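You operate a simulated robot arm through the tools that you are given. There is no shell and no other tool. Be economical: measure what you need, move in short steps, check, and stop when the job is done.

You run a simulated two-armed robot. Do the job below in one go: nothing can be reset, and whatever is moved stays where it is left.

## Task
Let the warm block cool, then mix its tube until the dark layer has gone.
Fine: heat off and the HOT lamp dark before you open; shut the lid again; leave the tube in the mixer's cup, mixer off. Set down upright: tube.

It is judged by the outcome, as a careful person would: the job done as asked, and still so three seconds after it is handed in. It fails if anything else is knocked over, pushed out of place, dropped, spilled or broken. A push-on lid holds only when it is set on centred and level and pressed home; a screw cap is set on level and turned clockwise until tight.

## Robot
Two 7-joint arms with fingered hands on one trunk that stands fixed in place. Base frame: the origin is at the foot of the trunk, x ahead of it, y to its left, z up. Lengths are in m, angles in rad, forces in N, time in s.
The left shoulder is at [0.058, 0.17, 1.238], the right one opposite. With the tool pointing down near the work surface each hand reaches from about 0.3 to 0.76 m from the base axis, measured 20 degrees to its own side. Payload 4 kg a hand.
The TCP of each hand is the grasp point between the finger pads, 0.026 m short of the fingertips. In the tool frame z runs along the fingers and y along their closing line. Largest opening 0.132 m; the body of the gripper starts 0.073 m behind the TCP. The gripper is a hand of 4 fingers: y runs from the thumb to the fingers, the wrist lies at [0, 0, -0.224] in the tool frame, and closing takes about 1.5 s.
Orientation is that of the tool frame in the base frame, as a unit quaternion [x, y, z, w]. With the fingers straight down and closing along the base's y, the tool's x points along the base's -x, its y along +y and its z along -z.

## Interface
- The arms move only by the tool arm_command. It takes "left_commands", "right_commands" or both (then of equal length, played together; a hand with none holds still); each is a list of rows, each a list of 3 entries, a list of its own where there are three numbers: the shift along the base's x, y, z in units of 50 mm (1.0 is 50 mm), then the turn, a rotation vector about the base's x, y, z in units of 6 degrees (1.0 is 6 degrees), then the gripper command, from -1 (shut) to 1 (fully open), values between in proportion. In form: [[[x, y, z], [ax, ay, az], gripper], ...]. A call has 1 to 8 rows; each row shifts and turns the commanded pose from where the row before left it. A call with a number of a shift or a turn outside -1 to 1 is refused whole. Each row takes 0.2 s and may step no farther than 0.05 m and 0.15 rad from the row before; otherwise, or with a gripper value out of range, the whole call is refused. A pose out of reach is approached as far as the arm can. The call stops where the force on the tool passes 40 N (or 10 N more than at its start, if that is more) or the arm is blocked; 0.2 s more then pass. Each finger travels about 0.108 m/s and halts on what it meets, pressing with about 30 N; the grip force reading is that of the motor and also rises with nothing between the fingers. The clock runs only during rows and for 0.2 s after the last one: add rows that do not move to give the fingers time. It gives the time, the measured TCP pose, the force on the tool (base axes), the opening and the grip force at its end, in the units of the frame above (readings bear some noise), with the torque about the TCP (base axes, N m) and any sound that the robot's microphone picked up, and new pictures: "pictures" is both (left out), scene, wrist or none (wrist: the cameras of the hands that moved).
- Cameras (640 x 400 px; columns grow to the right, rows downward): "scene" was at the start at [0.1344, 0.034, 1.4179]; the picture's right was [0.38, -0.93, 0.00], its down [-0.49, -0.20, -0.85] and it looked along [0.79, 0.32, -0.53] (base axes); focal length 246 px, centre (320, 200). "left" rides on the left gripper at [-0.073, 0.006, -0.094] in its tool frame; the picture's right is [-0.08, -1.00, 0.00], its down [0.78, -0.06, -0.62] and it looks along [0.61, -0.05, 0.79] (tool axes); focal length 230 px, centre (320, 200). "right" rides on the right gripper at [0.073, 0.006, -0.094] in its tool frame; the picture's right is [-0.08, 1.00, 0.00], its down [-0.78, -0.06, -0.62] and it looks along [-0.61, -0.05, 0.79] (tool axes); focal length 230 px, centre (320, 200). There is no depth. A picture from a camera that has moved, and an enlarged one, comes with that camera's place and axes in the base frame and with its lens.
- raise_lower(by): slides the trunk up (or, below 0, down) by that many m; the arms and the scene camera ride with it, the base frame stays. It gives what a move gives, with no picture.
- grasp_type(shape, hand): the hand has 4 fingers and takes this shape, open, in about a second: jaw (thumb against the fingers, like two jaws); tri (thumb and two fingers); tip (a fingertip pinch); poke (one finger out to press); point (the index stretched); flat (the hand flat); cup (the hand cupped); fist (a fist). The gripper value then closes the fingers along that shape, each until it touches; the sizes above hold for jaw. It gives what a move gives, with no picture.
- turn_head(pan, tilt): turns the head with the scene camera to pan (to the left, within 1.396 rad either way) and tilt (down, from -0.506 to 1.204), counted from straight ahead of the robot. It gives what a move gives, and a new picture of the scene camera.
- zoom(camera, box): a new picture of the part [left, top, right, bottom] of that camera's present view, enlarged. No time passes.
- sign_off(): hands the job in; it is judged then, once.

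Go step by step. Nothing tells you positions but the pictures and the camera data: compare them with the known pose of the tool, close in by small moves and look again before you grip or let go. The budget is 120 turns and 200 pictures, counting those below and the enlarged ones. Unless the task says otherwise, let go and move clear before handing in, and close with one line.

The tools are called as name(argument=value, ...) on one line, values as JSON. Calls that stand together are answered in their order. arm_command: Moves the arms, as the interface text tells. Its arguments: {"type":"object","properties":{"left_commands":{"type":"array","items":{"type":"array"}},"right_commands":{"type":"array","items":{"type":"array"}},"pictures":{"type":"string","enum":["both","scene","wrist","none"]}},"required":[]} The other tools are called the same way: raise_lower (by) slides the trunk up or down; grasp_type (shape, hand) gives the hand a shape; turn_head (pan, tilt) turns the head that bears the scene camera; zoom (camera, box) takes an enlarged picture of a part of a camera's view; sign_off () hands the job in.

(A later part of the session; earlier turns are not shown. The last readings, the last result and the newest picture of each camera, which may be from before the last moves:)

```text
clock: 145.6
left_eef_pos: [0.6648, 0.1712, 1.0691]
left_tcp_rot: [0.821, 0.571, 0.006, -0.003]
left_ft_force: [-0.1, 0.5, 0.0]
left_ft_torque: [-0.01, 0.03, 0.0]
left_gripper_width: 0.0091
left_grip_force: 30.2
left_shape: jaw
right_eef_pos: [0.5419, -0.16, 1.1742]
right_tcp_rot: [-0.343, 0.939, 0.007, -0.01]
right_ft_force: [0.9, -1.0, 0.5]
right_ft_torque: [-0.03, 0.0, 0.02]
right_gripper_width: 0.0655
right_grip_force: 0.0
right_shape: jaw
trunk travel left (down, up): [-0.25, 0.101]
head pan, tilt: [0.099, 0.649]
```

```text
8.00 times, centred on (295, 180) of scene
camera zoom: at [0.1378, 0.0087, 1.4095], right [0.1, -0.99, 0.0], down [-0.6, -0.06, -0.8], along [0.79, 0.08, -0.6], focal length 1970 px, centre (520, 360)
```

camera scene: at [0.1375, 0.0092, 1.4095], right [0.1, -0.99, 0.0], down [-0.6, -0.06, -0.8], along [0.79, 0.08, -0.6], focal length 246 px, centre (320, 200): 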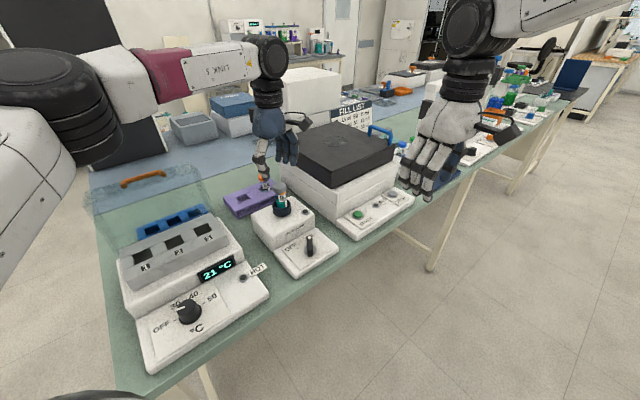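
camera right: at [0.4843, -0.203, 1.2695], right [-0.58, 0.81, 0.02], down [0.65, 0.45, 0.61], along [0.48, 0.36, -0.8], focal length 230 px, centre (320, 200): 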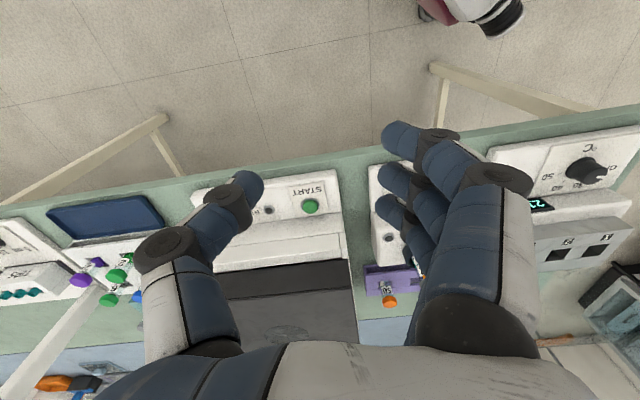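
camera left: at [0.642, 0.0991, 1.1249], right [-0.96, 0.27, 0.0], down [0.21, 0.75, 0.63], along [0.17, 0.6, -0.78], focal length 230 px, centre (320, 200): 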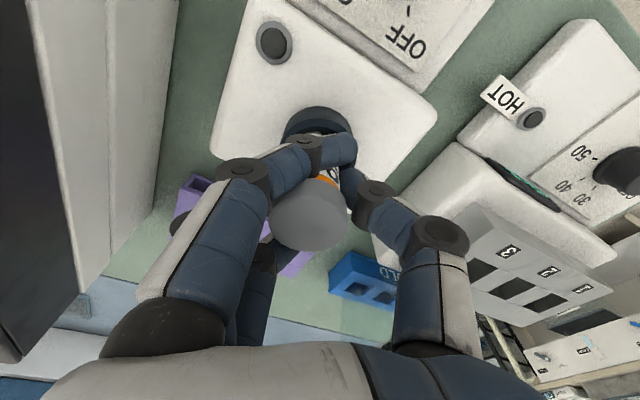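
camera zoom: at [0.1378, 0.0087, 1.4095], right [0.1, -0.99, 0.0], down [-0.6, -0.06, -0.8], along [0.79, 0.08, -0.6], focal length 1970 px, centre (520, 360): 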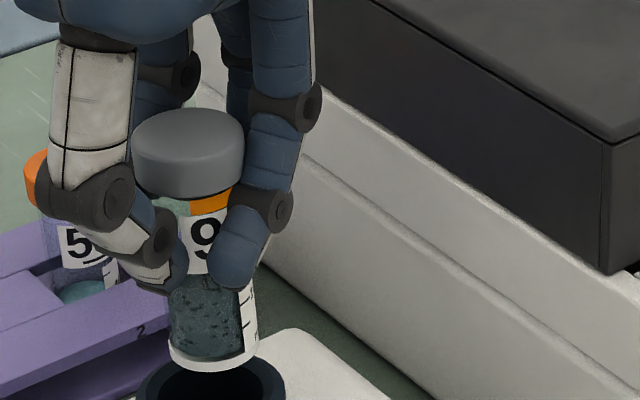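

The separate dark layer is gone, but the liquid is speckled. I'll put it back and mix a while longer to see whether it changes.

arm_command(left_commands=[[[0, 0, -0.3], [0, 0, 0], -1], [[0, 0, -0.3], [0, 0, 0], -1], [[0, 0, -0.2], [0, 0, 0], -1], [[0, 0, -0.1], [0, 0, 0], -1], [[0, 0, -0.03], [0, 0, 0], -1], [[0, 0, 0], [0, 0, 0], -1], [[0, 0, 0], [0, 0, 0], -1], [[0, 0, 0], [0, 0, 0], -1]], pictures="none")

arm_command(left_commands=[[[0, 0, 0], [0, 0, 0], -1], [[0, 0, 0], [0, 0, 0], -1], [[0, 0, 0], [0, 0, 0], -1], [[0, 0, 0], [0, 0, 0], -1], [[0, 0, 0], [0, 0, 0], -1], [[0, 0, 0], [0, 0, 0], -1], [[0, 0, 0], [0, 0, 0], -1], [[0, 0, 0], [0, 0, 0], -1]], pictures="none")

arm_command(left_commands=[[[0, 0, 0], [0, 0, 0], -1], [[0, 0, 0], [0, 0, 0], -1], [[0, 0, 0], [0, 0, 0], -1], [[0, 0, 0], [0, 0, 0], -1], [[0, 0, 0], [0, 0, 0], -1], [[0, 0, 0], [0, 0, 0], -1], [[0, 0, 0], [0, 0, 0], -1], [[0, 0, 0], [0, 0, 0], -1]], pictures="none")

arm_command(left_commands=[[[0, 0, 0], [0, 0, 0], -1], [[0, 0, 0], [0, 0, 0], -1], [[0, 0, 0], [0, 0, 0], -1], [[0, 0, 0], [0, 0, 0], -1], [[0, 0, 0], [0, 0, 0], -1], [[0, 0, 0], [0, 0, 0], -1], [[0, 0, 0], [0, 0, 0], -1], [[0, 0, 0], [0, 0, 0], -1]], pictures="none")

zoom(camera="scene", box=[265, 165, 325, 215])

```text
clock: 147.4
left_eef_pos: [0.6634, 0.1704, 1.0222]
left_tcp_rot: [0.82, 0.572, 0.005, -0.002]
left_ft_force: [-1.8, -1.0, 11.0]
left_ft_torque: [-0.01, -0.17, -0.02]
left_gripper_width: 0.0091
left_grip_force: 29.9
left_shape: jaw
right_eef_pos: [0.5411, -0.1604, 1.1741]
right_tcp_rot: [-0.343, 0.939, 0.008, -0.009]
right_ft_force: [-0.2, -0.8, 0.3]
right_ft_torque: [0.04, -0.02, 0.02]
right_gripper_width: 0.0654
right_grip_force: 0.0
right_shape: jaw
trunk travel left (down, up): [-0.25, 0.101]
head pan, tilt: [0.099, 0.649]
```

```text
clock: 149.2
left_eef_pos: [0.6627, 0.1701, 1.023]
left_tcp_rot: [0.821, 0.571, 0.006, -0.002]
left_ft_force: [-0.6, 0.0, 9.2]
left_ft_torque: [-0.04, -0.12, -0.03]
left_gripper_width: 0.0091
left_grip_force: 30.1
left_shape: jaw
right_eef_pos: [0.5415, -0.1606, 1.1748]
right_tcp_rot: [-0.343, 0.939, 0.008, -0.008]
right_ft_force: [-0.5, 0.7, -0.3]
right_ft_torque: [0.02, 0.0, 0.05]
right_gripper_width: 0.0654
right_grip_force: 0.1
right_shape: jaw
trunk travel left (down, up): [-0.25, 0.101]
head pan, tilt: [0.099, 0.649]
```

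```text
clock: 151.0
left_eef_pos: [0.6628, 0.1705, 1.0235]
left_tcp_rot: [0.821, 0.571, 0.006, -0.002]
left_ft_force: [-0.7, -0.9, 8.3]
left_ft_torque: [-0.02, -0.13, -0.04]
left_gripper_width: 0.0089
left_grip_force: 29.3
left_shape: jaw
right_eef_pos: [0.5406, -0.1602, 1.1741]
right_tcp_rot: [-0.342, 0.939, 0.007, -0.008]
right_ft_force: [0.6, -0.5, 0.2]
right_ft_torque: [0.01, 0.0, -0.01]
right_gripper_width: 0.0656
right_grip_force: 0.0
right_shape: jaw
trunk travel left (down, up): [-0.25, 0.101]
head pan, tilt: [0.099, 0.649]
```

```text
clock: 152.8
left_eef_pos: [0.6635, 0.1712, 1.0243]
left_tcp_rot: [0.82, 0.572, 0.006, -0.003]
left_ft_force: [-1.0, -1.2, 8.3]
left_ft_torque: [0.0, -0.14, -0.03]
left_gripper_width: 0.009
left_grip_force: 30.5
left_shape: jaw
right_eef_pos: [0.5413, -0.1615, 1.1762]
right_tcp_rot: [-0.343, 0.939, 0.007, -0.008]
right_ft_force: [0.5, -0.9, 0.4]
right_ft_torque: [0.01, 0.03, 0.0]
right_gripper_width: 0.0653
right_grip_force: 0.0
right_shape: jaw
trunk travel left (down, up): [-0.25, 0.101]
head pan, tilt: [0.099, 0.649]
```

```text
8.00 times, centred on (295, 190) of scene
camera zoom: at [0.1366, 0.0084, 1.4097], right [0.1, -0.99, 0.0], down [-0.6, -0.06, -0.8], along [0.79, 0.08, -0.6], focal length 1970 px, centre (520, 280)
```

zoom: 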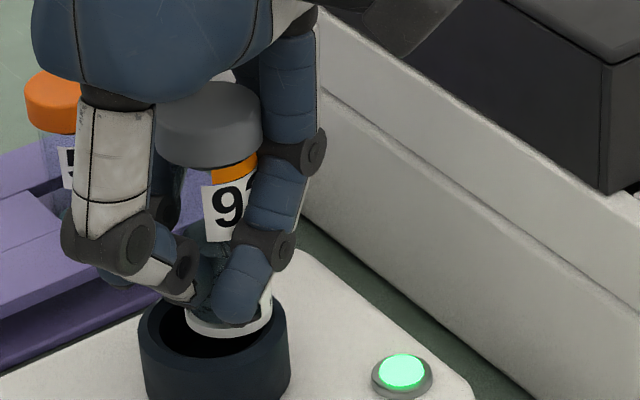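

The tube caught on the cup's rim and slid up in my grip. I'll lift and look before reinserting.

arm_command(left_commands=[[[0, 0, 0.3], [0, 0, 0], -1], [[0, 0, 0.3], [0, 0, 0], -1], [[0, 0, 0], [0, 0, 0], -1]], pictures="wrist")

zoom(camera="scene", box=[255, 150, 325, 210])

zoom(camera="left", box=[230, 60, 410, 240])

```text
clock: 153.6
left_eef_pos: [0.662, 0.1703, 1.0517]
left_tcp_rot: [0.821, 0.571, 0.005, -0.002]
left_ft_force: [-0.3, -0.3, -0.8]
left_ft_torque: [0.0, -0.01, -0.01]
left_gripper_width: 0.0087
left_grip_force: 30.2
left_shape: jaw
right_eef_pos: [0.5417, -0.1604, 1.1747]
right_tcp_rot: [-0.343, 0.939, 0.007, -0.009]
right_ft_force: [0.2, 0.0, -0.3]
right_ft_torque: [-0.01, 0.03, 0.03]
right_gripper_width: 0.0654
right_grip_force: 0.0
right_shape: jaw
trunk travel left (down, up): [-0.25, 0.101]
head pan, tilt: [0.099, 0.649]
camera left: at [0.6421, 0.0984, 1.1462], right [-0.96, 0.27, 0.0], down [0.21, 0.75, 0.63], along [0.17, 0.6, -0.78], focal length 230 px, centre (320, 200)
```

left: 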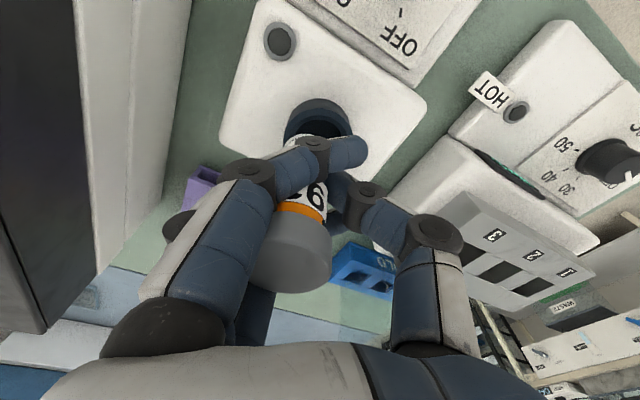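

```text
6.67 times, centred on (290, 180) of scene
camera zoom: at [0.1379, 0.0087, 1.4095], right [0.1, -0.99, 0.0], down [-0.6, -0.06, -0.8], along [0.79, 0.08, -0.6], focal length 1641 px, centre (520, 333)
```

zoom: 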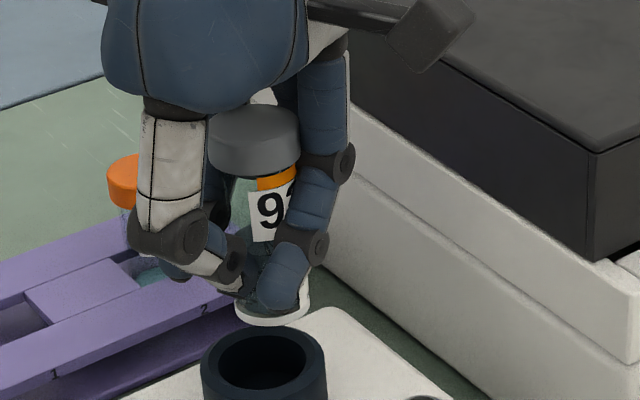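

```text
2.22 times, centred on (320, 150) of left
camera zoom: at [0.6421, 0.0984, 1.1462], right [-0.96, 0.27, 0.0], down [0.21, 0.75, 0.63], along [0.17, 0.6, -0.78], focal length 511 px, centre (320, 311)
```

zoom: 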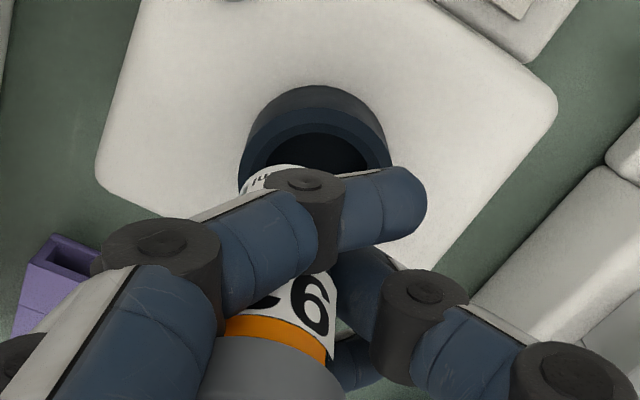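

The tube is now held near its bottom, and is about 6 mm off the cup centre (needs −x, +y). I'll shift it, then lower it just into the cup.

arm_command(left_commands=[[[-0.12, 0.12, 0], [0, 0, 0], -1], [[0, 0, -0.2], [0, 0, 0], -1], [[0, 0, -0.2], [0, 0, 0], -1], [[0, 0, -0.1], [0, 0, 0], -1], [[0, 0, 0], [0, 0, 0], -1]], pictures="none")

zoom(camera="scene", box=[255, 150, 325, 210])

zoom(camera="left", box=[230, 60, 410, 240])

```text
clock: 154.8
left_eef_pos: [0.6577, 0.1764, 1.0268]
left_tcp_rot: [0.82, 0.572, 0.005, -0.003]
left_ft_force: [0.8, -0.1, -0.6]
left_ft_torque: [-0.02, 0.0, 0.0]
left_gripper_width: 0.0084
left_grip_force: 30.3
left_shape: jaw
right_eef_pos: [0.5422, -0.1601, 1.1749]
right_tcp_rot: [-0.342, 0.94, 0.007, -0.009]
right_ft_force: [-0.4, -0.4, 0.2]
right_ft_torque: [0.0, 0.0, 0.01]
right_gripper_width: 0.0655
right_grip_force: 0.1
right_shape: jaw
trunk travel left (down, up): [-0.25, 0.101]
head pan, tilt: [0.099, 0.649]
```

```text
6.67 times, centred on (290, 180) of scene
camera zoom: at [0.1376, 0.0088, 1.4095], right [0.1, -0.99, 0.0], down [-0.6, -0.06, -0.8], along [0.79, 0.08, -0.6], focal length 1641 px, centre (520, 333)
```

zoom: 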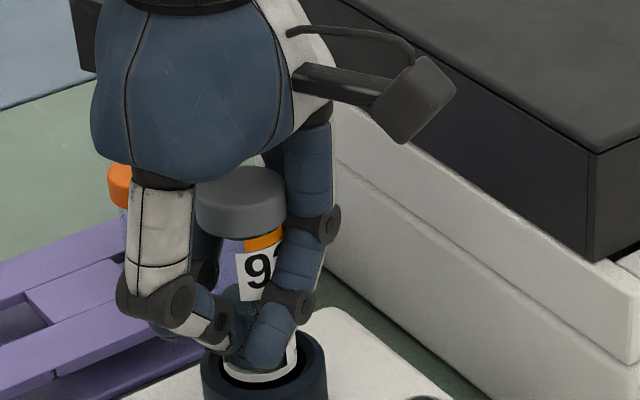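

```text
2.22 times, centred on (320, 150) of left
camera zoom: at [0.6366, 0.1049, 1.1209], right [-0.96, 0.27, 0.0], down [0.21, 0.75, 0.63], along [0.17, 0.6, -0.78], focal length 511 px, centre (320, 311)
```

zoom: 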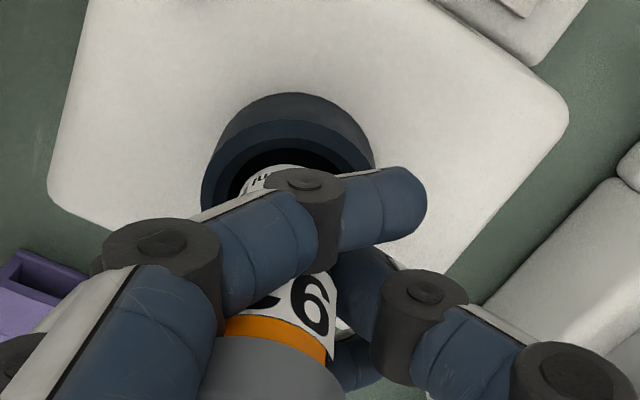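

It's aligned with the opening now. Lowering further.

arm_command(left_commands=[[[0, 0, -0.1], [0, 0, 0], -1], [[0, 0, -0.1], [0, 0, 0], -1], [[0, 0, -0.1], [0, 0, 0], -1], [[0, 0, 0], [0, 0, 0], -1]], pictures="none")

zoom(camera="scene", box=[255, 150, 325, 210])

zoom(camera="left", box=[230, 60, 410, 240])

```text
clock: 155.8
left_eef_pos: [0.6568, 0.1765, 1.0128]
left_tcp_rot: [0.821, 0.571, 0.006, -0.003]
left_ft_force: [0.3, 0.6, 1.2]
left_ft_torque: [-0.03, -0.08, 0.0]
left_gripper_width: 0.0088
left_grip_force: 30.3
left_shape: jaw
right_eef_pos: [0.542, -0.1603, 1.1756]
right_tcp_rot: [-0.343, 0.939, 0.007, -0.009]
right_ft_force: [-0.5, -0.2, 0.0]
right_ft_torque: [-0.01, 0.03, 0.0]
right_gripper_width: 0.0655
right_grip_force: 0.2
right_shape: jaw
trunk travel left (down, up): [-0.25, 0.101]
head pan, tilt: [0.099, 0.649]
```

```text
6.67 times, centred on (290, 180) of scene
camera zoom: at [0.1376, 0.0086, 1.4096], right [0.1, -0.99, 0.0], down [-0.6, -0.06, -0.8], along [0.79, 0.08, -0.6], focal length 1641 px, centre (520, 333)
```

zoom: 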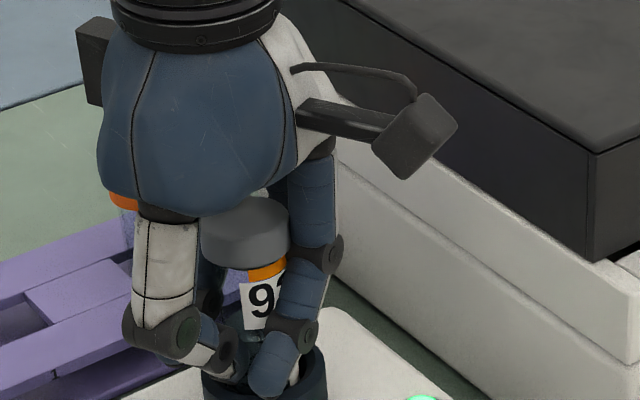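

```text
2.22 times, centred on (320, 150) of left
camera zoom: at [0.6367, 0.1047, 1.1065], right [-0.96, 0.27, 0.0], down [0.21, 0.75, 0.63], along [0.17, 0.6, -0.78], focal length 511 px, centre (320, 311)
```

zoom: 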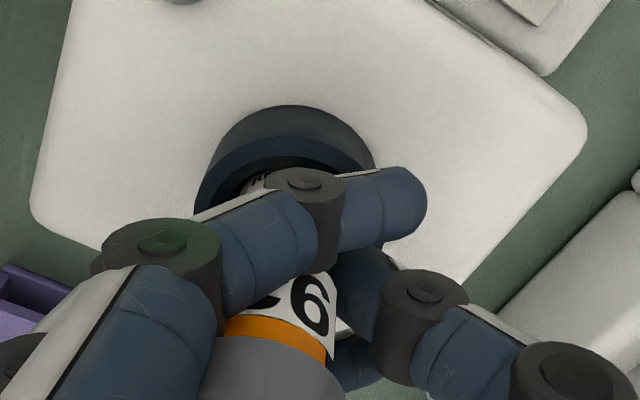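

The tube's bottom is inside the cup. I'll loosen the grip only slightly so the tube slides down while the fingers still cage it.

arm_command(left_commands=[[[0, 0, 0.05], [0, 0, 0], -1], [[0, 0, 0], [0, 0, 0], -0.8], [[0, 0, 0], [0, 0, 0], -0.7], [[0, 0, 0], [0, 0, 0], -0.62], [[0, 0, 0], [0, 0, 0], -0.62]], pictures="none")

zoom(camera="scene", box=[255, 150, 325, 210])

zoom(camera="left", box=[230, 60, 410, 240])

```text
clock: 157.0
left_eef_pos: [0.6578, 0.176, 1.0152]
left_tcp_rot: [0.821, 0.571, 0.006, -0.003]
left_ft_force: [3.1, -0.5, 1.2]
left_ft_torque: [-0.01, -0.09, 0.02]
left_gripper_width: 0.0255
left_grip_force: 0.1
left_shape: jaw
right_eef_pos: [0.5416, -0.161, 1.1748]
right_tcp_rot: [-0.343, 0.939, 0.007, -0.009]
right_ft_force: [-0.4, 0.3, 1.3]
right_ft_torque: [-0.01, 0.03, 0.03]
right_gripper_width: 0.0658
right_grip_force: 0.1
right_shape: jaw
trunk travel left (down, up): [-0.25, 0.101]
head pan, tilt: [0.099, 0.649]
```

```text
6.67 times, centred on (290, 180) of scene
camera zoom: at [0.1381, 0.0085, 1.4095], right [0.1, -0.99, 0.0], down [-0.6, -0.06, -0.8], along [0.79, 0.08, -0.6], focal length 1641 px, centre (520, 333)
```

zoom: 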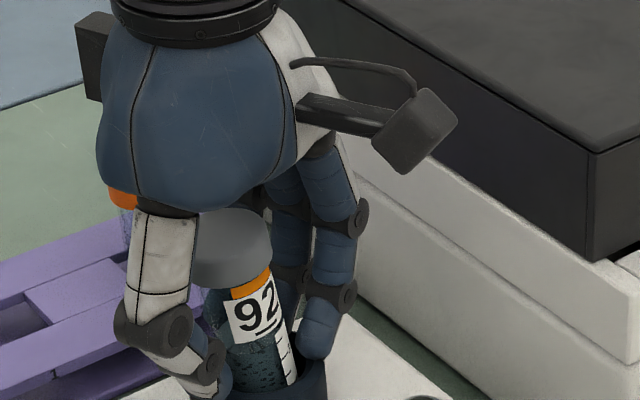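

```text
2.22 times, centred on (320, 150) of left
camera zoom: at [0.6369, 0.1045, 1.1084], right [-0.96, 0.27, 0.0], down [0.21, 0.75, 0.63], along [0.17, 0.6, -0.78], focal length 511 px, centre (320, 311)
```

zoom: 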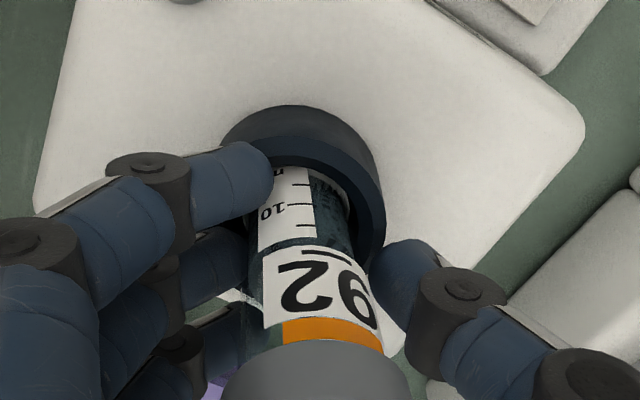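

The tube dropped in but leans a little. I'll raise the loose grip to the neck, centre it over the cup axis and close to straighten it.

arm_command(left_commands=[[[0, 0, 0.15], [0, 0, 0], -0.62], [[0, 0, 0.14], [0, 0, 0], -0.62], [[0.1, -0.12, 0], [0, 0, 0], -0.62], [[0, 0, 0], [0, 0, 0], -1], [[0, 0, 0], [0, 0, 0], -1], [[0, 0, 0], [0, 0, 0], -1]], pictures="wrist")

zoom(camera="scene", box=[255, 150, 325, 210])

```text
clock: 158.4
left_eef_pos: [0.664, 0.1696, 1.03]
left_tcp_rot: [0.82, 0.573, 0.005, -0.002]
left_ft_force: [-0.5, 0.1, 0.6]
left_ft_torque: [-0.01, -0.03, -0.02]
left_gripper_width: 0.0074
left_grip_force: 30.5
left_shape: jaw
right_eef_pos: [0.5419, -0.1596, 1.1744]
right_tcp_rot: [-0.343, 0.939, 0.006, -0.009]
right_ft_force: [-0.7, 0.4, 0.3]
right_ft_torque: [-0.01, 0.0, 0.0]
right_gripper_width: 0.0652
right_grip_force: 0.0
right_shape: jaw
trunk travel left (down, up): [-0.25, 0.101]
head pan, tilt: [0.099, 0.649]
camera left: at [0.6418, 0.0978, 1.123], right [-0.96, 0.27, 0.0], down [0.21, 0.75, 0.63], along [0.17, 0.6, -0.78], focal length 230 px, centre (320, 200)
```

left: 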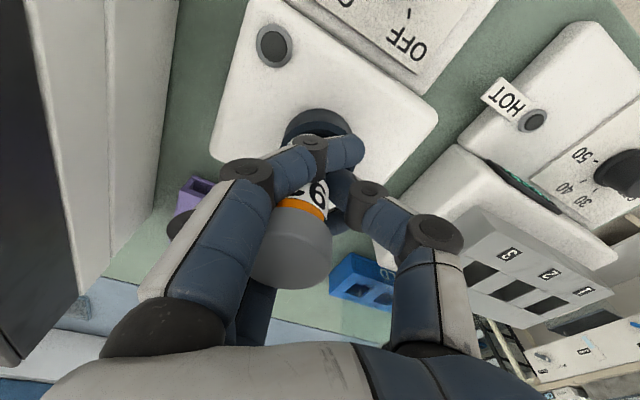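

```text
6.67 times, centred on (290, 180) of scene
camera zoom: at [0.1376, 0.0087, 1.4095], right [0.1, -0.99, 0.0], down [-0.6, -0.06, -0.8], along [0.79, 0.08, -0.6], focal length 1641 px, centre (520, 333)
```

zoom: 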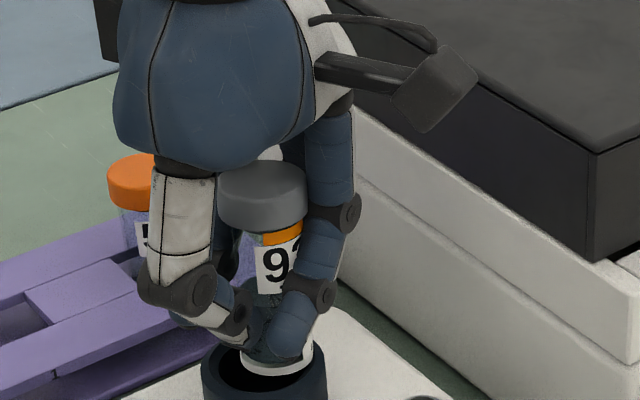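

The loosened fingers still held the tube, so it rose with the hand. I'll go back over the cup centre, check, and then insert.

arm_command(left_commands=[[[0, 0, 0.15], [0, 0, 0], -1], [[-0.13, 0.13, 0], [0, 0, 0], -1], [[0, 0, -0.2], [0, 0, 0], -1], [[0, 0, 0], [0, 0, 0], -1]], pictures="none")

zoom(camera="scene", box=[255, 150, 325, 210])

zoom(camera="left", box=[230, 60, 410, 240])

```text
clock: 159.4
left_eef_pos: [0.6561, 0.1779, 1.0274]
left_tcp_rot: [0.82, 0.572, 0.007, -0.002]
left_ft_force: [-0.1, -0.1, 1.5]
left_ft_torque: [0.0, -0.02, 0.02]
left_gripper_width: 0.007
left_grip_force: 30.5
left_shape: jaw
right_eef_pos: [0.5416, -0.1589, 1.1749]
right_tcp_rot: [-0.343, 0.939, 0.008, -0.009]
right_ft_force: [1.5, 0.5, -0.8]
right_ft_torque: [0.0, 0.02, 0.02]
right_gripper_width: 0.0655
right_grip_force: 0.0
right_shape: jaw
trunk travel left (down, up): [-0.25, 0.101]
head pan, tilt: [0.099, 0.649]
```

```text
6.67 times, centred on (290, 180) of scene
camera zoom: at [0.1375, 0.0087, 1.4096], right [0.1, -0.99, 0.0], down [-0.6, -0.06, -0.8], along [0.79, 0.08, -0.6], focal length 1641 px, centre (520, 333)
```

zoom: 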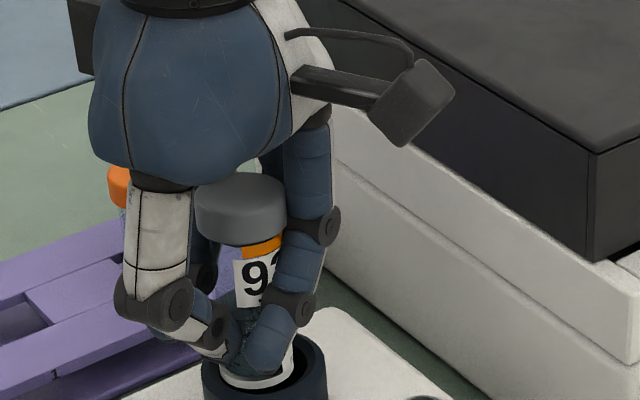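

```text
2.22 times, centred on (320, 150) of left
camera zoom: at [0.6346, 0.105, 1.1211], right [-0.96, 0.27, 0.0], down [0.21, 0.75, 0.63], along [0.17, 0.6, -0.78], focal length 511 px, centre (320, 311)
```

zoom: 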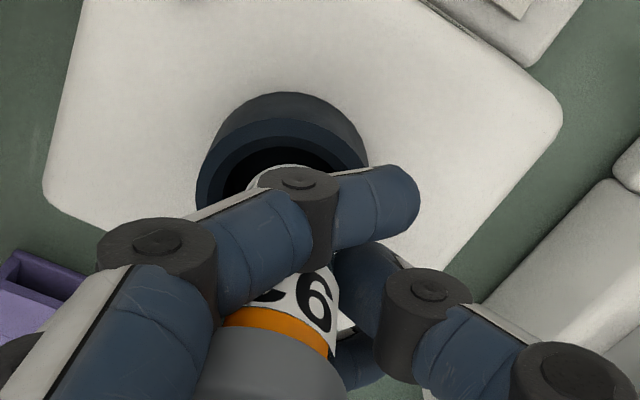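

Slightly left of centre; I'll correct 3 mm and insert.

arm_command(left_commands=[[[0.02, -0.06, 0], [0, 0, 0], -1], [[0, 0, -0.12], [0, 0, 0], -1], [[0, 0, -0.12], [0, 0, 0], -1], [[0, 0, -0.06], [0, 0, 0], -1], [[0, 0, 0], [0, 0, 0], -1]], pictures="none")

zoom(camera="scene", box=[255, 160, 325, 220])

zoom(camera="left", box=[230, 60, 410, 240])

```text
clock: 160.6
left_eef_pos: [0.6576, 0.1744, 1.0133]
left_tcp_rot: [0.821, 0.571, 0.006, -0.002]
left_ft_force: [1.9, 0.0, 1.5]
left_ft_torque: [-0.01, -0.1, -0.01]
left_gripper_width: 0.0069
left_grip_force: 30.2
left_shape: jaw
right_eef_pos: [0.5415, -0.16, 1.1735]
right_tcp_rot: [-0.343, 0.939, 0.006, -0.009]
right_ft_force: [0.6, 0.5, -0.4]
right_ft_torque: [0.02, 0.01, 0.0]
right_gripper_width: 0.0653
right_grip_force: 0.0
right_shape: jaw
trunk travel left (down, up): [-0.25, 0.101]
head pan, tilt: [0.099, 0.649]
```

```text
6.67 times, centred on (290, 190) of scene
camera zoom: at [0.1376, 0.0085, 1.4096], right [0.1, -0.99, 0.0], down [-0.6, -0.06, -0.8], along [0.79, 0.08, -0.6], focal length 1641 px, centre (520, 267)
```

zoom: 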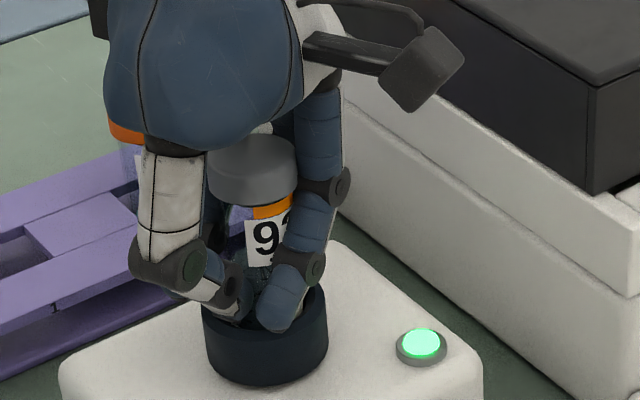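

```text
2.22 times, centred on (320, 150) of left
camera zoom: at [0.6367, 0.1022, 1.1067], right [-0.96, 0.27, 0.0], down [0.21, 0.75, 0.63], along [0.17, 0.6, -0.78], focal length 511 px, centre (320, 311)
```

zoom: 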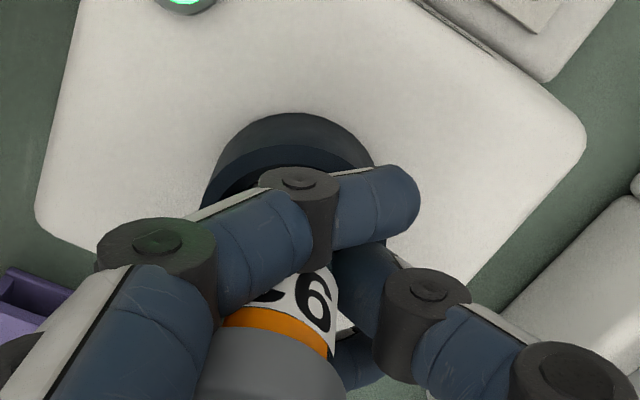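

The bottom is about 12 mm inside the cup. I'll open fully so it drops the last bit into place.

arm_command(left_commands=[[[0, 0, 0], [0, 0, 0], 0.1], [[0, 0, 0], [0, 0, 0], 0.1], [[0, 0, 0], [0, 0, 0], 0.1], [[0, 0, 0], [0, 0, 0], 0.1]], pictures="wrist")

zoom(camera="scene", box=[255, 160, 325, 220])

```text
clock: 161.6
left_eef_pos: [0.658, 0.1739, 1.0132]
left_tcp_rot: [0.821, 0.572, 0.006, -0.003]
left_ft_force: [-0.3, 0.2, -0.2]
left_ft_torque: [0.01, -0.01, -0.01]
left_gripper_width: 0.0722
left_grip_force: 0.1
left_shape: jaw
right_eef_pos: [0.5417, -0.159, 1.1747]
right_tcp_rot: [-0.343, 0.939, 0.007, -0.009]
right_ft_force: [0.5, -0.5, -0.2]
right_ft_torque: [0.01, 0.0, 0.01]
right_gripper_width: 0.0656
right_grip_force: 0.1
right_shape: jaw
trunk travel left (down, up): [-0.25, 0.101]
head pan, tilt: [0.099, 0.649]
camera left: at [0.6366, 0.1023, 1.1065], right [-0.96, 0.27, 0.0], down [0.21, 0.75, 0.63], along [0.17, 0.6, -0.78], focal length 230 px, centre (320, 200)
```

left: 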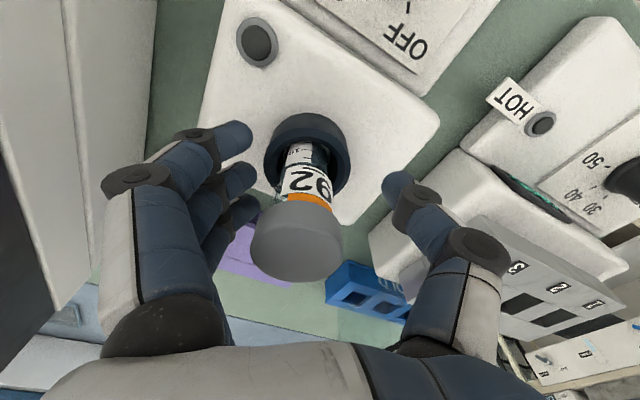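

```text
6.67 times, centred on (290, 190) of scene
camera zoom: at [0.1377, 0.0087, 1.4095], right [0.1, -0.99, 0.0], down [-0.6, -0.06, -0.8], along [0.79, 0.08, -0.6], focal length 1641 px, centre (520, 267)
```

zoom: 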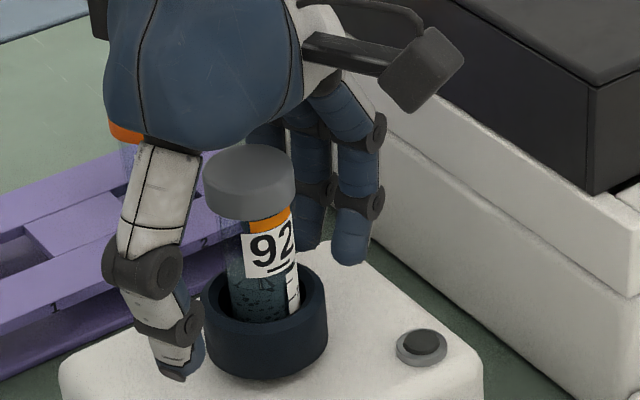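

The tube stands upright in the cup with the lamp off. I'll inspect its contents closely.

zoom(camera="left", box=[250, 100, 370, 220])

zoom(camera="scene", box=[270, 175, 305, 205])

```text
3.33 times, centred on (310, 160) of left
camera zoom: at [0.6366, 0.1023, 1.1065], right [-0.96, 0.27, 0.0], down [0.21, 0.75, 0.63], along [0.17, 0.6, -0.78], focal length 767 px, centre (353, 333)
```

zoom: 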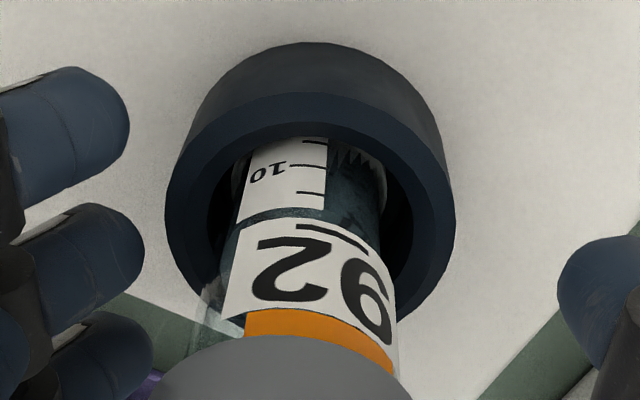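

```text
13.33 times, centred on (288, 190) of scene
camera zoom: at [0.1377, 0.0087, 1.4095], right [0.1, -0.99, 0.0], down [-0.6, -0.06, -0.8], along [0.79, 0.08, -0.6], focal length 3283 px, centre (753, 333)
```

zoom: 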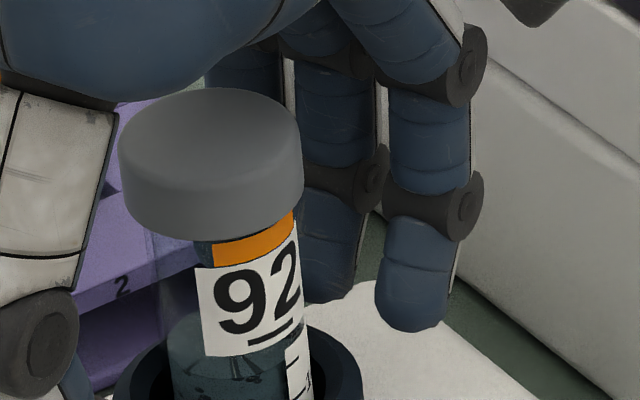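

The contents are uniformly mixed, with no separate dark layer left. Next is turning the mixer off with the left hand: rise off the tube, move over the mixer knob and turn the wrist to align with the bar.

arm_command(left_commands=[[[0, 0, 0.4], [0, 0, 0], 0.1], [[0, 0, 0.6], [0, 0, 0], 0.1], [[0, 0, 0.8], [0, 0, 0], 0.1], [[0, 0, 0.8], [0, 0, 0], 0.1], [[-0.3, -0.6, 0], [0, 0, -1], 0], [[-0.5, -0.6, 0], [0, 0, -1], 0], [[-0.5, -0.5, 0], [0, 0, -1], 0], [[-0.4, -0.3, 0], [0, 0, -1], 0]], pictures="none")

arm_command(left_commands=[[[0, 0, 0], [0, 0, -1], 0], [[0, 0, 0], [0, 0, -1], 0], [[0, 0, 0], [0, 0, -1], 0], [[0, 0, 0], [0, 0, -1], 0], [[0, 0, 0], [0, 0, -0.5], 0], [[0, 0, 0], [0, 0, 0], 0]])

```text
clock: 163.4
left_eef_pos: [0.5737, 0.0749, 1.1432]
left_tcp_rot: [0.922, 0.388, 0.006, -0.002]
left_ft_force: [-1.0, 0.6, -0.9]
left_ft_torque: [-0.01, 0.03, 0.01]
left_gripper_width: 0.0668
left_grip_force: 0.2
left_shape: jaw
right_eef_pos: [0.541, -0.1605, 1.175]
right_tcp_rot: [-0.343, 0.939, 0.007, -0.009]
right_ft_force: [0.6, -0.3, 0.6]
right_ft_torque: [0.03, 0.01, 0.0]
right_gripper_width: 0.0656
right_grip_force: 0.1
right_shape: jaw
trunk travel left (down, up): [-0.25, 0.101]
head pan, tilt: [0.099, 0.649]
```

```text
clock: 164.8
left_eef_pos: [0.5738, 0.0752, 1.1414]
left_tcp_rot: [0.94, 0.34, 0.006, -0.001]
left_ft_force: [0.8, -0.5, -0.6]
left_ft_torque: [0.0, -0.02, 0.0]
left_gripper_width: 0.0672
left_grip_force: 0.1
left_shape: jaw
left hand out of reach, approached as far as the arm can: row 2, 3, 4, 5
right_eef_pos: [0.5422, -0.1589, 1.174]
right_tcp_rot: [-0.343, 0.939, 0.006, -0.01]
right_ft_force: [0.4, 0.3, -0.3]
right_ft_torque: [0.01, 0.0, 0.01]
right_gripper_width: 0.0656
right_grip_force: 0.0
right_shape: jaw
trunk travel left (down, up): [-0.25, 0.101]
head pan, tilt: [0.099, 0.649]
camera scene: at [0.1377, 0.0086, 1.4095], right [0.1, -0.99, 0.0], down [-0.6, -0.06, -0.8], along [0.79, 0.08, -0.6], focal length 246 px, centre (320, 200)
camera left: at [0.5195, 0.0229, 1.236], right [-0.7, 0.72, 0.0], down [0.56, 0.54, 0.63], along [0.45, 0.43, -0.78], focal length 230 px, centre (320, 200)
```

scene: 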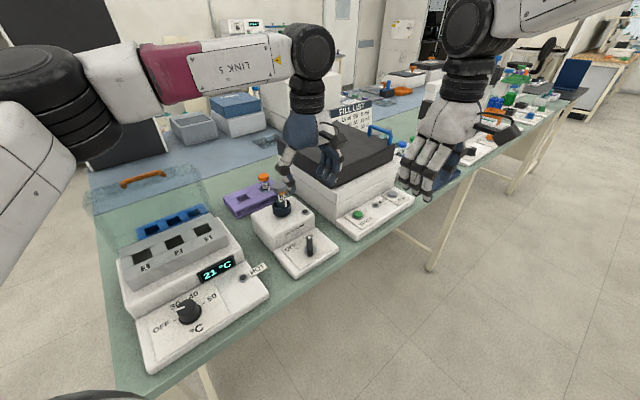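
left: 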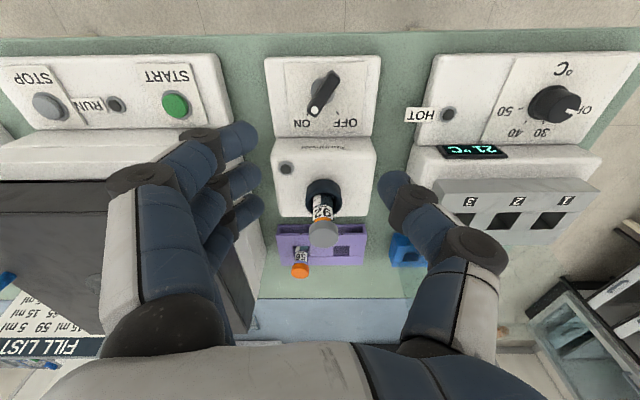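

The wrist stops at −140°, about 20° from the bar's direction; the compliant fingers can still take it. I'll descend over the pivot.

arm_command(left_commands=[[[-0.09, -0.01, -0.6], [0, 0, 0], 0], [[0, 0, -0.8], [0, 0, 0], 0], [[0, 0, -0.8], [0, 0, 0], 0], [[0, 0, -0.8], [0, 0, 0], 0], [[0, 0, -0.6], [0, 0, 0], 0], [[0, 0, 0], [0, 0, 0], 0]], pictures="wrist")

zoom(camera="scene", box=[250, 150, 370, 290])

```text
clock: 166.2
left_eef_pos: [0.5698, 0.0754, 0.9602]
left_tcp_rot: [0.941, 0.339, 0.005, -0.002]
left_ft_force: [0.5, -0.3, -0.1]
left_ft_torque: [0.01, -0.01, 0.04]
left_gripper_width: 0.0669
left_grip_force: 0.1
left_shape: jaw
right_eef_pos: [0.5415, -0.1603, 1.1752]
right_tcp_rot: [-0.343, 0.939, 0.008, -0.009]
right_ft_force: [-0.4, 0.2, 0.2]
right_ft_torque: [0.01, 0.01, 0.02]
right_gripper_width: 0.0655
right_grip_force: 0.0
right_shape: jaw
trunk travel left (down, up): [-0.25, 0.101]
head pan, tilt: [0.099, 0.649]
camera left: at [0.5145, 0.0219, 1.0547], right [-0.7, 0.72, 0.0], down [0.56, 0.54, 0.63], along [0.45, 0.43, -0.78], focal length 230 px, centre (320, 200)
```

left: 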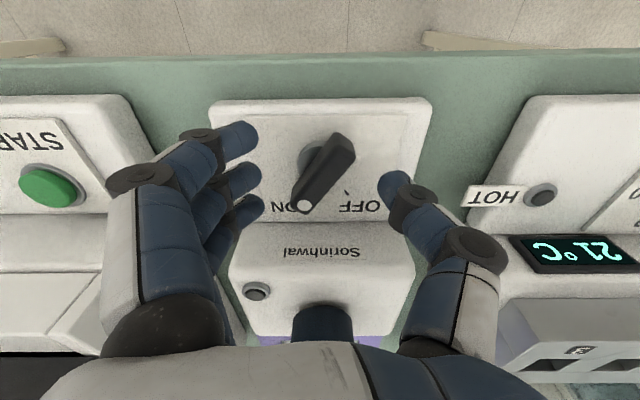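

```text
2.86 times, centred on (310, 220) of scene
camera zoom: at [0.1375, 0.0086, 1.4096], right [0.1, -0.99, 0.0], down [-0.6, -0.06, -0.8], along [0.79, 0.08, -0.6], focal length 703 px, centre (349, 143)
```

zoom: 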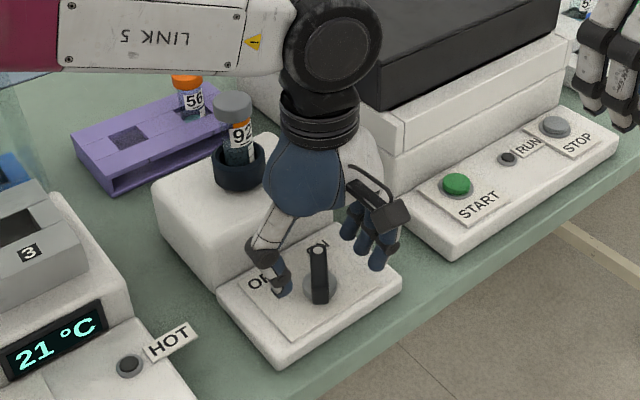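

Good view. Rather than pinching, I'll use the thumb alone: move it level with the bar's tail and slide it sideways, which swings the dot end to OFF.

arm_command(left_commands=[[[-0.24, -0.23, 0], [0, 0, 0], 0], [[0, 0, -0.36], [0, 0, 0], 0], [[0.1, -0.1, 0], [0, 0, 0], 0], [[0.1, -0.1, 0], [0, 0, 0], 0], [[0, 0, 0], [0, 0, 0], 0]], pictures="wrist")

```text
clock: 167.4
left_eef_pos: [0.5644, 0.0522, 0.9433]
left_tcp_rot: [0.941, 0.34, 0.006, -0.001]
left_ft_force: [-0.6, 1.4, 0.5]
left_ft_torque: [0.05, 0.04, 0.04]
left_gripper_width: 0.0672
left_grip_force: 0.1
left_shape: jaw
right_eef_pos: [0.5416, -0.161, 1.1741]
right_tcp_rot: [-0.342, 0.94, 0.007, -0.009]
right_ft_force: [-1.0, 0.5, 0.0]
right_ft_torque: [0.01, -0.02, 0.0]
right_gripper_width: 0.0657
right_grip_force: 0.1
right_shape: jaw
trunk travel left (down, up): [-0.25, 0.101]
head pan, tilt: [0.099, 0.649]
camera left: at [0.5112, -0.0002, 1.0377], right [-0.7, 0.72, 0.0], down [0.56, 0.54, 0.63], along [0.45, 0.43, -0.78], focal length 230 px, centre (320, 200)
```

left: 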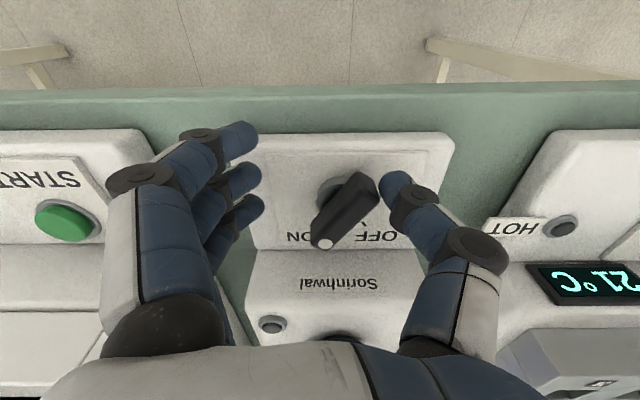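

The thumb is right at the tail. Pushing sideways.

arm_command(left_commands=[[[0.09, -0.09, 0], [0, 0, 0], 0], [[0.09, -0.09, 0], [0, 0, 0], 0], [[0.09, -0.09, 0], [0, 0, 0], 0], [[0.09, -0.09, 0], [0, 0, 0], 0], [[0.09, -0.09, 0], [0, 0, 0], 0], [[0, 0, 0], [0, 0, 0], 0]], pictures="wrist")

```text
clock: 168.8
left_eef_pos: [0.5877, 0.0306, 0.9438]
left_tcp_rot: [0.941, 0.34, 0.005, -0.001]
left_ft_force: [-6.7, 2.9, 2.9]
left_ft_torque: [0.1, 0.16, 0.18]
left_gripper_width: 0.0711
left_grip_force: 0.0
left_shape: jaw
right_eef_pos: [0.5422, -0.1593, 1.1748]
right_tcp_rot: [-0.342, 0.94, 0.007, -0.009]
right_ft_force: [0.2, 0.0, -0.6]
right_ft_torque: [0.0, 0.02, -0.02]
right_gripper_width: 0.0655
right_grip_force: 0.1
right_shape: jaw
trunk travel left (down, up): [-0.25, 0.101]
head pan, tilt: [0.099, 0.649]
camera left: at [0.5337, -0.0229, 1.0378], right [-0.7, 0.72, 0.0], down [0.56, 0.55, 0.63], along [0.45, 0.43, -0.78], focal length 230 px, centre (320, 200)
```

left: 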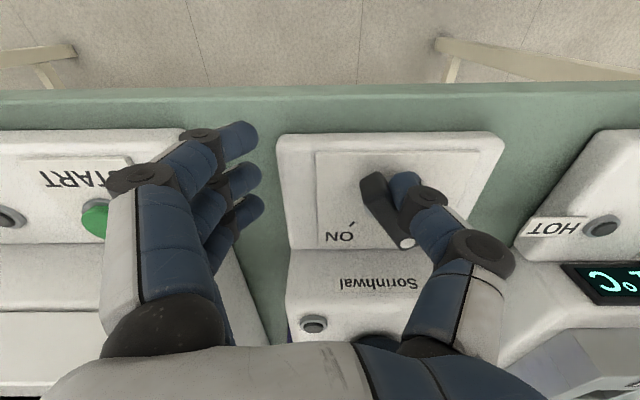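

The bar swung over towards OFF. A bit more to seat it.

arm_command(left_commands=[[[0.08, -0.08, 0], [0, 0, 0], 0], [[0.08, -0.08, 0], [0, 0, 0], 0], [[0, 0, 0], [0, 0, 0], 0]], pictures="none")

arm_command(left_commands=[[[-0.12, 0.12, 0], [0, 0, 0], 0], [[-0.2, 0.1, 0.3], [0, 0, 0], 0], [[0, 0, 0.7], [0, 0, 0], 0], [[0, 0, 0.8], [0, 0, 0], 0], [[0, 0, 0.8], [0, 0, 0], 0]], pictures="wrist")

zoom(camera="scene", box=[250, 170, 350, 290])

```text
clock: 169.6
left_eef_pos: [0.5949, 0.022, 0.9448]
left_tcp_rot: [0.94, 0.34, 0.006, -0.001]
left_ft_force: [-19.0, 4.9, -2.6]
left_ft_torque: [-0.09, 0.14, 0.67]
left_gripper_width: 0.0739
left_grip_force: 0.1
left_shape: jaw
right_eef_pos: [0.5411, -0.1599, 1.175]
right_tcp_rot: [-0.344, 0.939, 0.006, -0.008]
right_ft_force: [1.0, -0.3, 0.9]
right_ft_torque: [0.02, 0.02, 0.0]
right_gripper_width: 0.0653
right_grip_force: 0.0
right_shape: jaw
trunk travel left (down, up): [-0.25, 0.101]
head pan, tilt: [0.099, 0.649]
```

```text
clock: 170.8
left_eef_pos: [0.5786, 0.0343, 1.0744]
left_tcp_rot: [0.941, 0.339, 0.005, -0.001]
left_ft_force: [1.2, -0.2, 0.2]
left_ft_torque: [-0.02, 0.0, 0.03]
left_gripper_width: 0.0667
left_grip_force: 0.0
left_shape: jaw
right_eef_pos: [0.5415, -0.1606, 1.1749]
right_tcp_rot: [-0.342, 0.939, 0.007, -0.009]
right_ft_force: [0.1, 0.6, 0.2]
right_ft_torque: [-0.01, -0.02, 0.01]
right_gripper_width: 0.0656
right_grip_force: 0.1
right_shape: jaw
trunk travel left (down, up): [-0.25, 0.101]
head pan, tilt: [0.099, 0.649]
camera left: at [0.5245, -0.0184, 1.1678], right [-0.7, 0.72, 0.0], down [0.56, 0.54, 0.63], along [0.45, 0.43, -0.78], focal length 230 px, centre (320, 200)
```

left: 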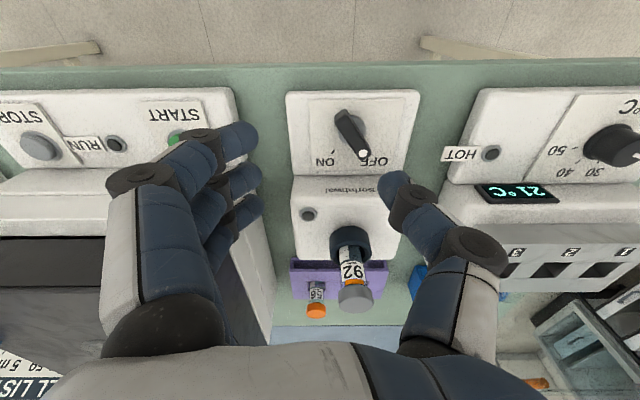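

```text
3.33 times, centred on (300, 230) of scene
camera zoom: at [0.1371, 0.0085, 1.4097], right [0.1, -0.99, 0.0], down [-0.6, -0.06, -0.8], along [0.79, 0.08, -0.6], focal length 821 px, centre (387, 100)
```

zoom: 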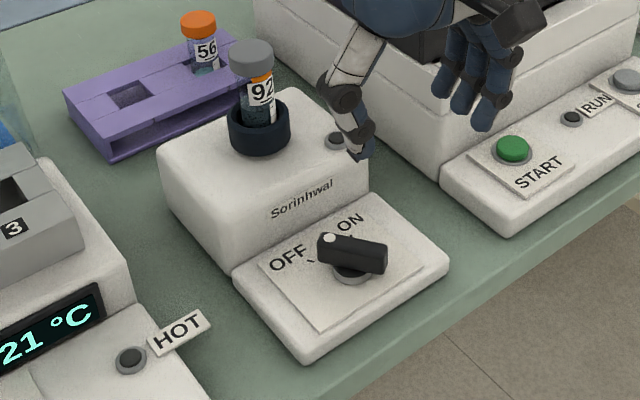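

It's close to OFF but seems several degrees short of the tick. I'll go back down and push a bit further.

arm_command(left_commands=[[[0, 0, -0.8], [0, 0, 0], 0], [[0, 0, -0.8], [0, 0, 0], 0], [[0, 0, -0.7], [0, 0, 0], 0], [[0.2, -0.1, -0.3], [0, 0, 0], 0], [[0.12, -0.1, 0], [0, 0, 0], 0], [[0.09, -0.03, 0], [0, 0, 0], 0], [[0.08, 0, 0], [0, 0, 0], 0], [[0, 0, 0], [0, 0, 0], 0]], pictures="wrist")

```text
clock: 172.6
left_eef_pos: [0.5935, 0.0207, 0.9456]
left_tcp_rot: [0.941, 0.339, 0.005, 0.0]
left_ft_force: [-21.8, -1.4, 8.0]
left_ft_torque: [0.29, 0.53, 1.01]
left_gripper_width: 0.073
left_grip_force: 0.1
left_shape: jaw
left hand out of reach, approached as far as the arm can: row 6, 7
right_eef_pos: [0.5388, -0.16, 1.1759]
right_tcp_rot: [-0.343, 0.939, 0.007, -0.007]
right_ft_force: [-0.1, -0.3, -0.7]
right_ft_torque: [-0.02, 0.0, -0.02]
right_gripper_width: 0.0655
right_grip_force: 0.0
right_shape: jaw
trunk travel left (down, up): [-0.25, 0.101]
head pan, tilt: [0.099, 0.649]
camera left: at [0.5391, -0.0302, 1.0389], right [-0.7, 0.72, 0.0], down [0.56, 0.55, 0.63], along [0.45, 0.43, -0.78], focal length 230 px, centre (320, 200)
```

left: 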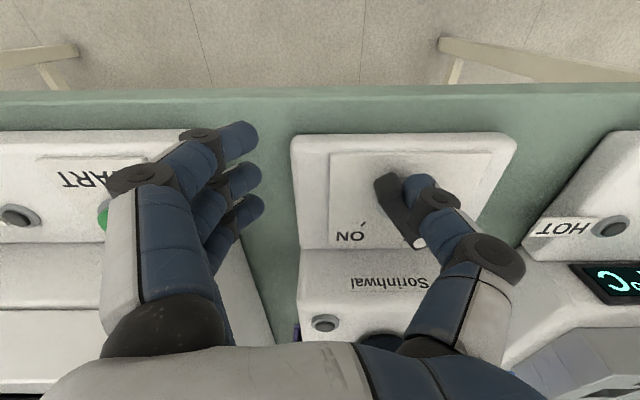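

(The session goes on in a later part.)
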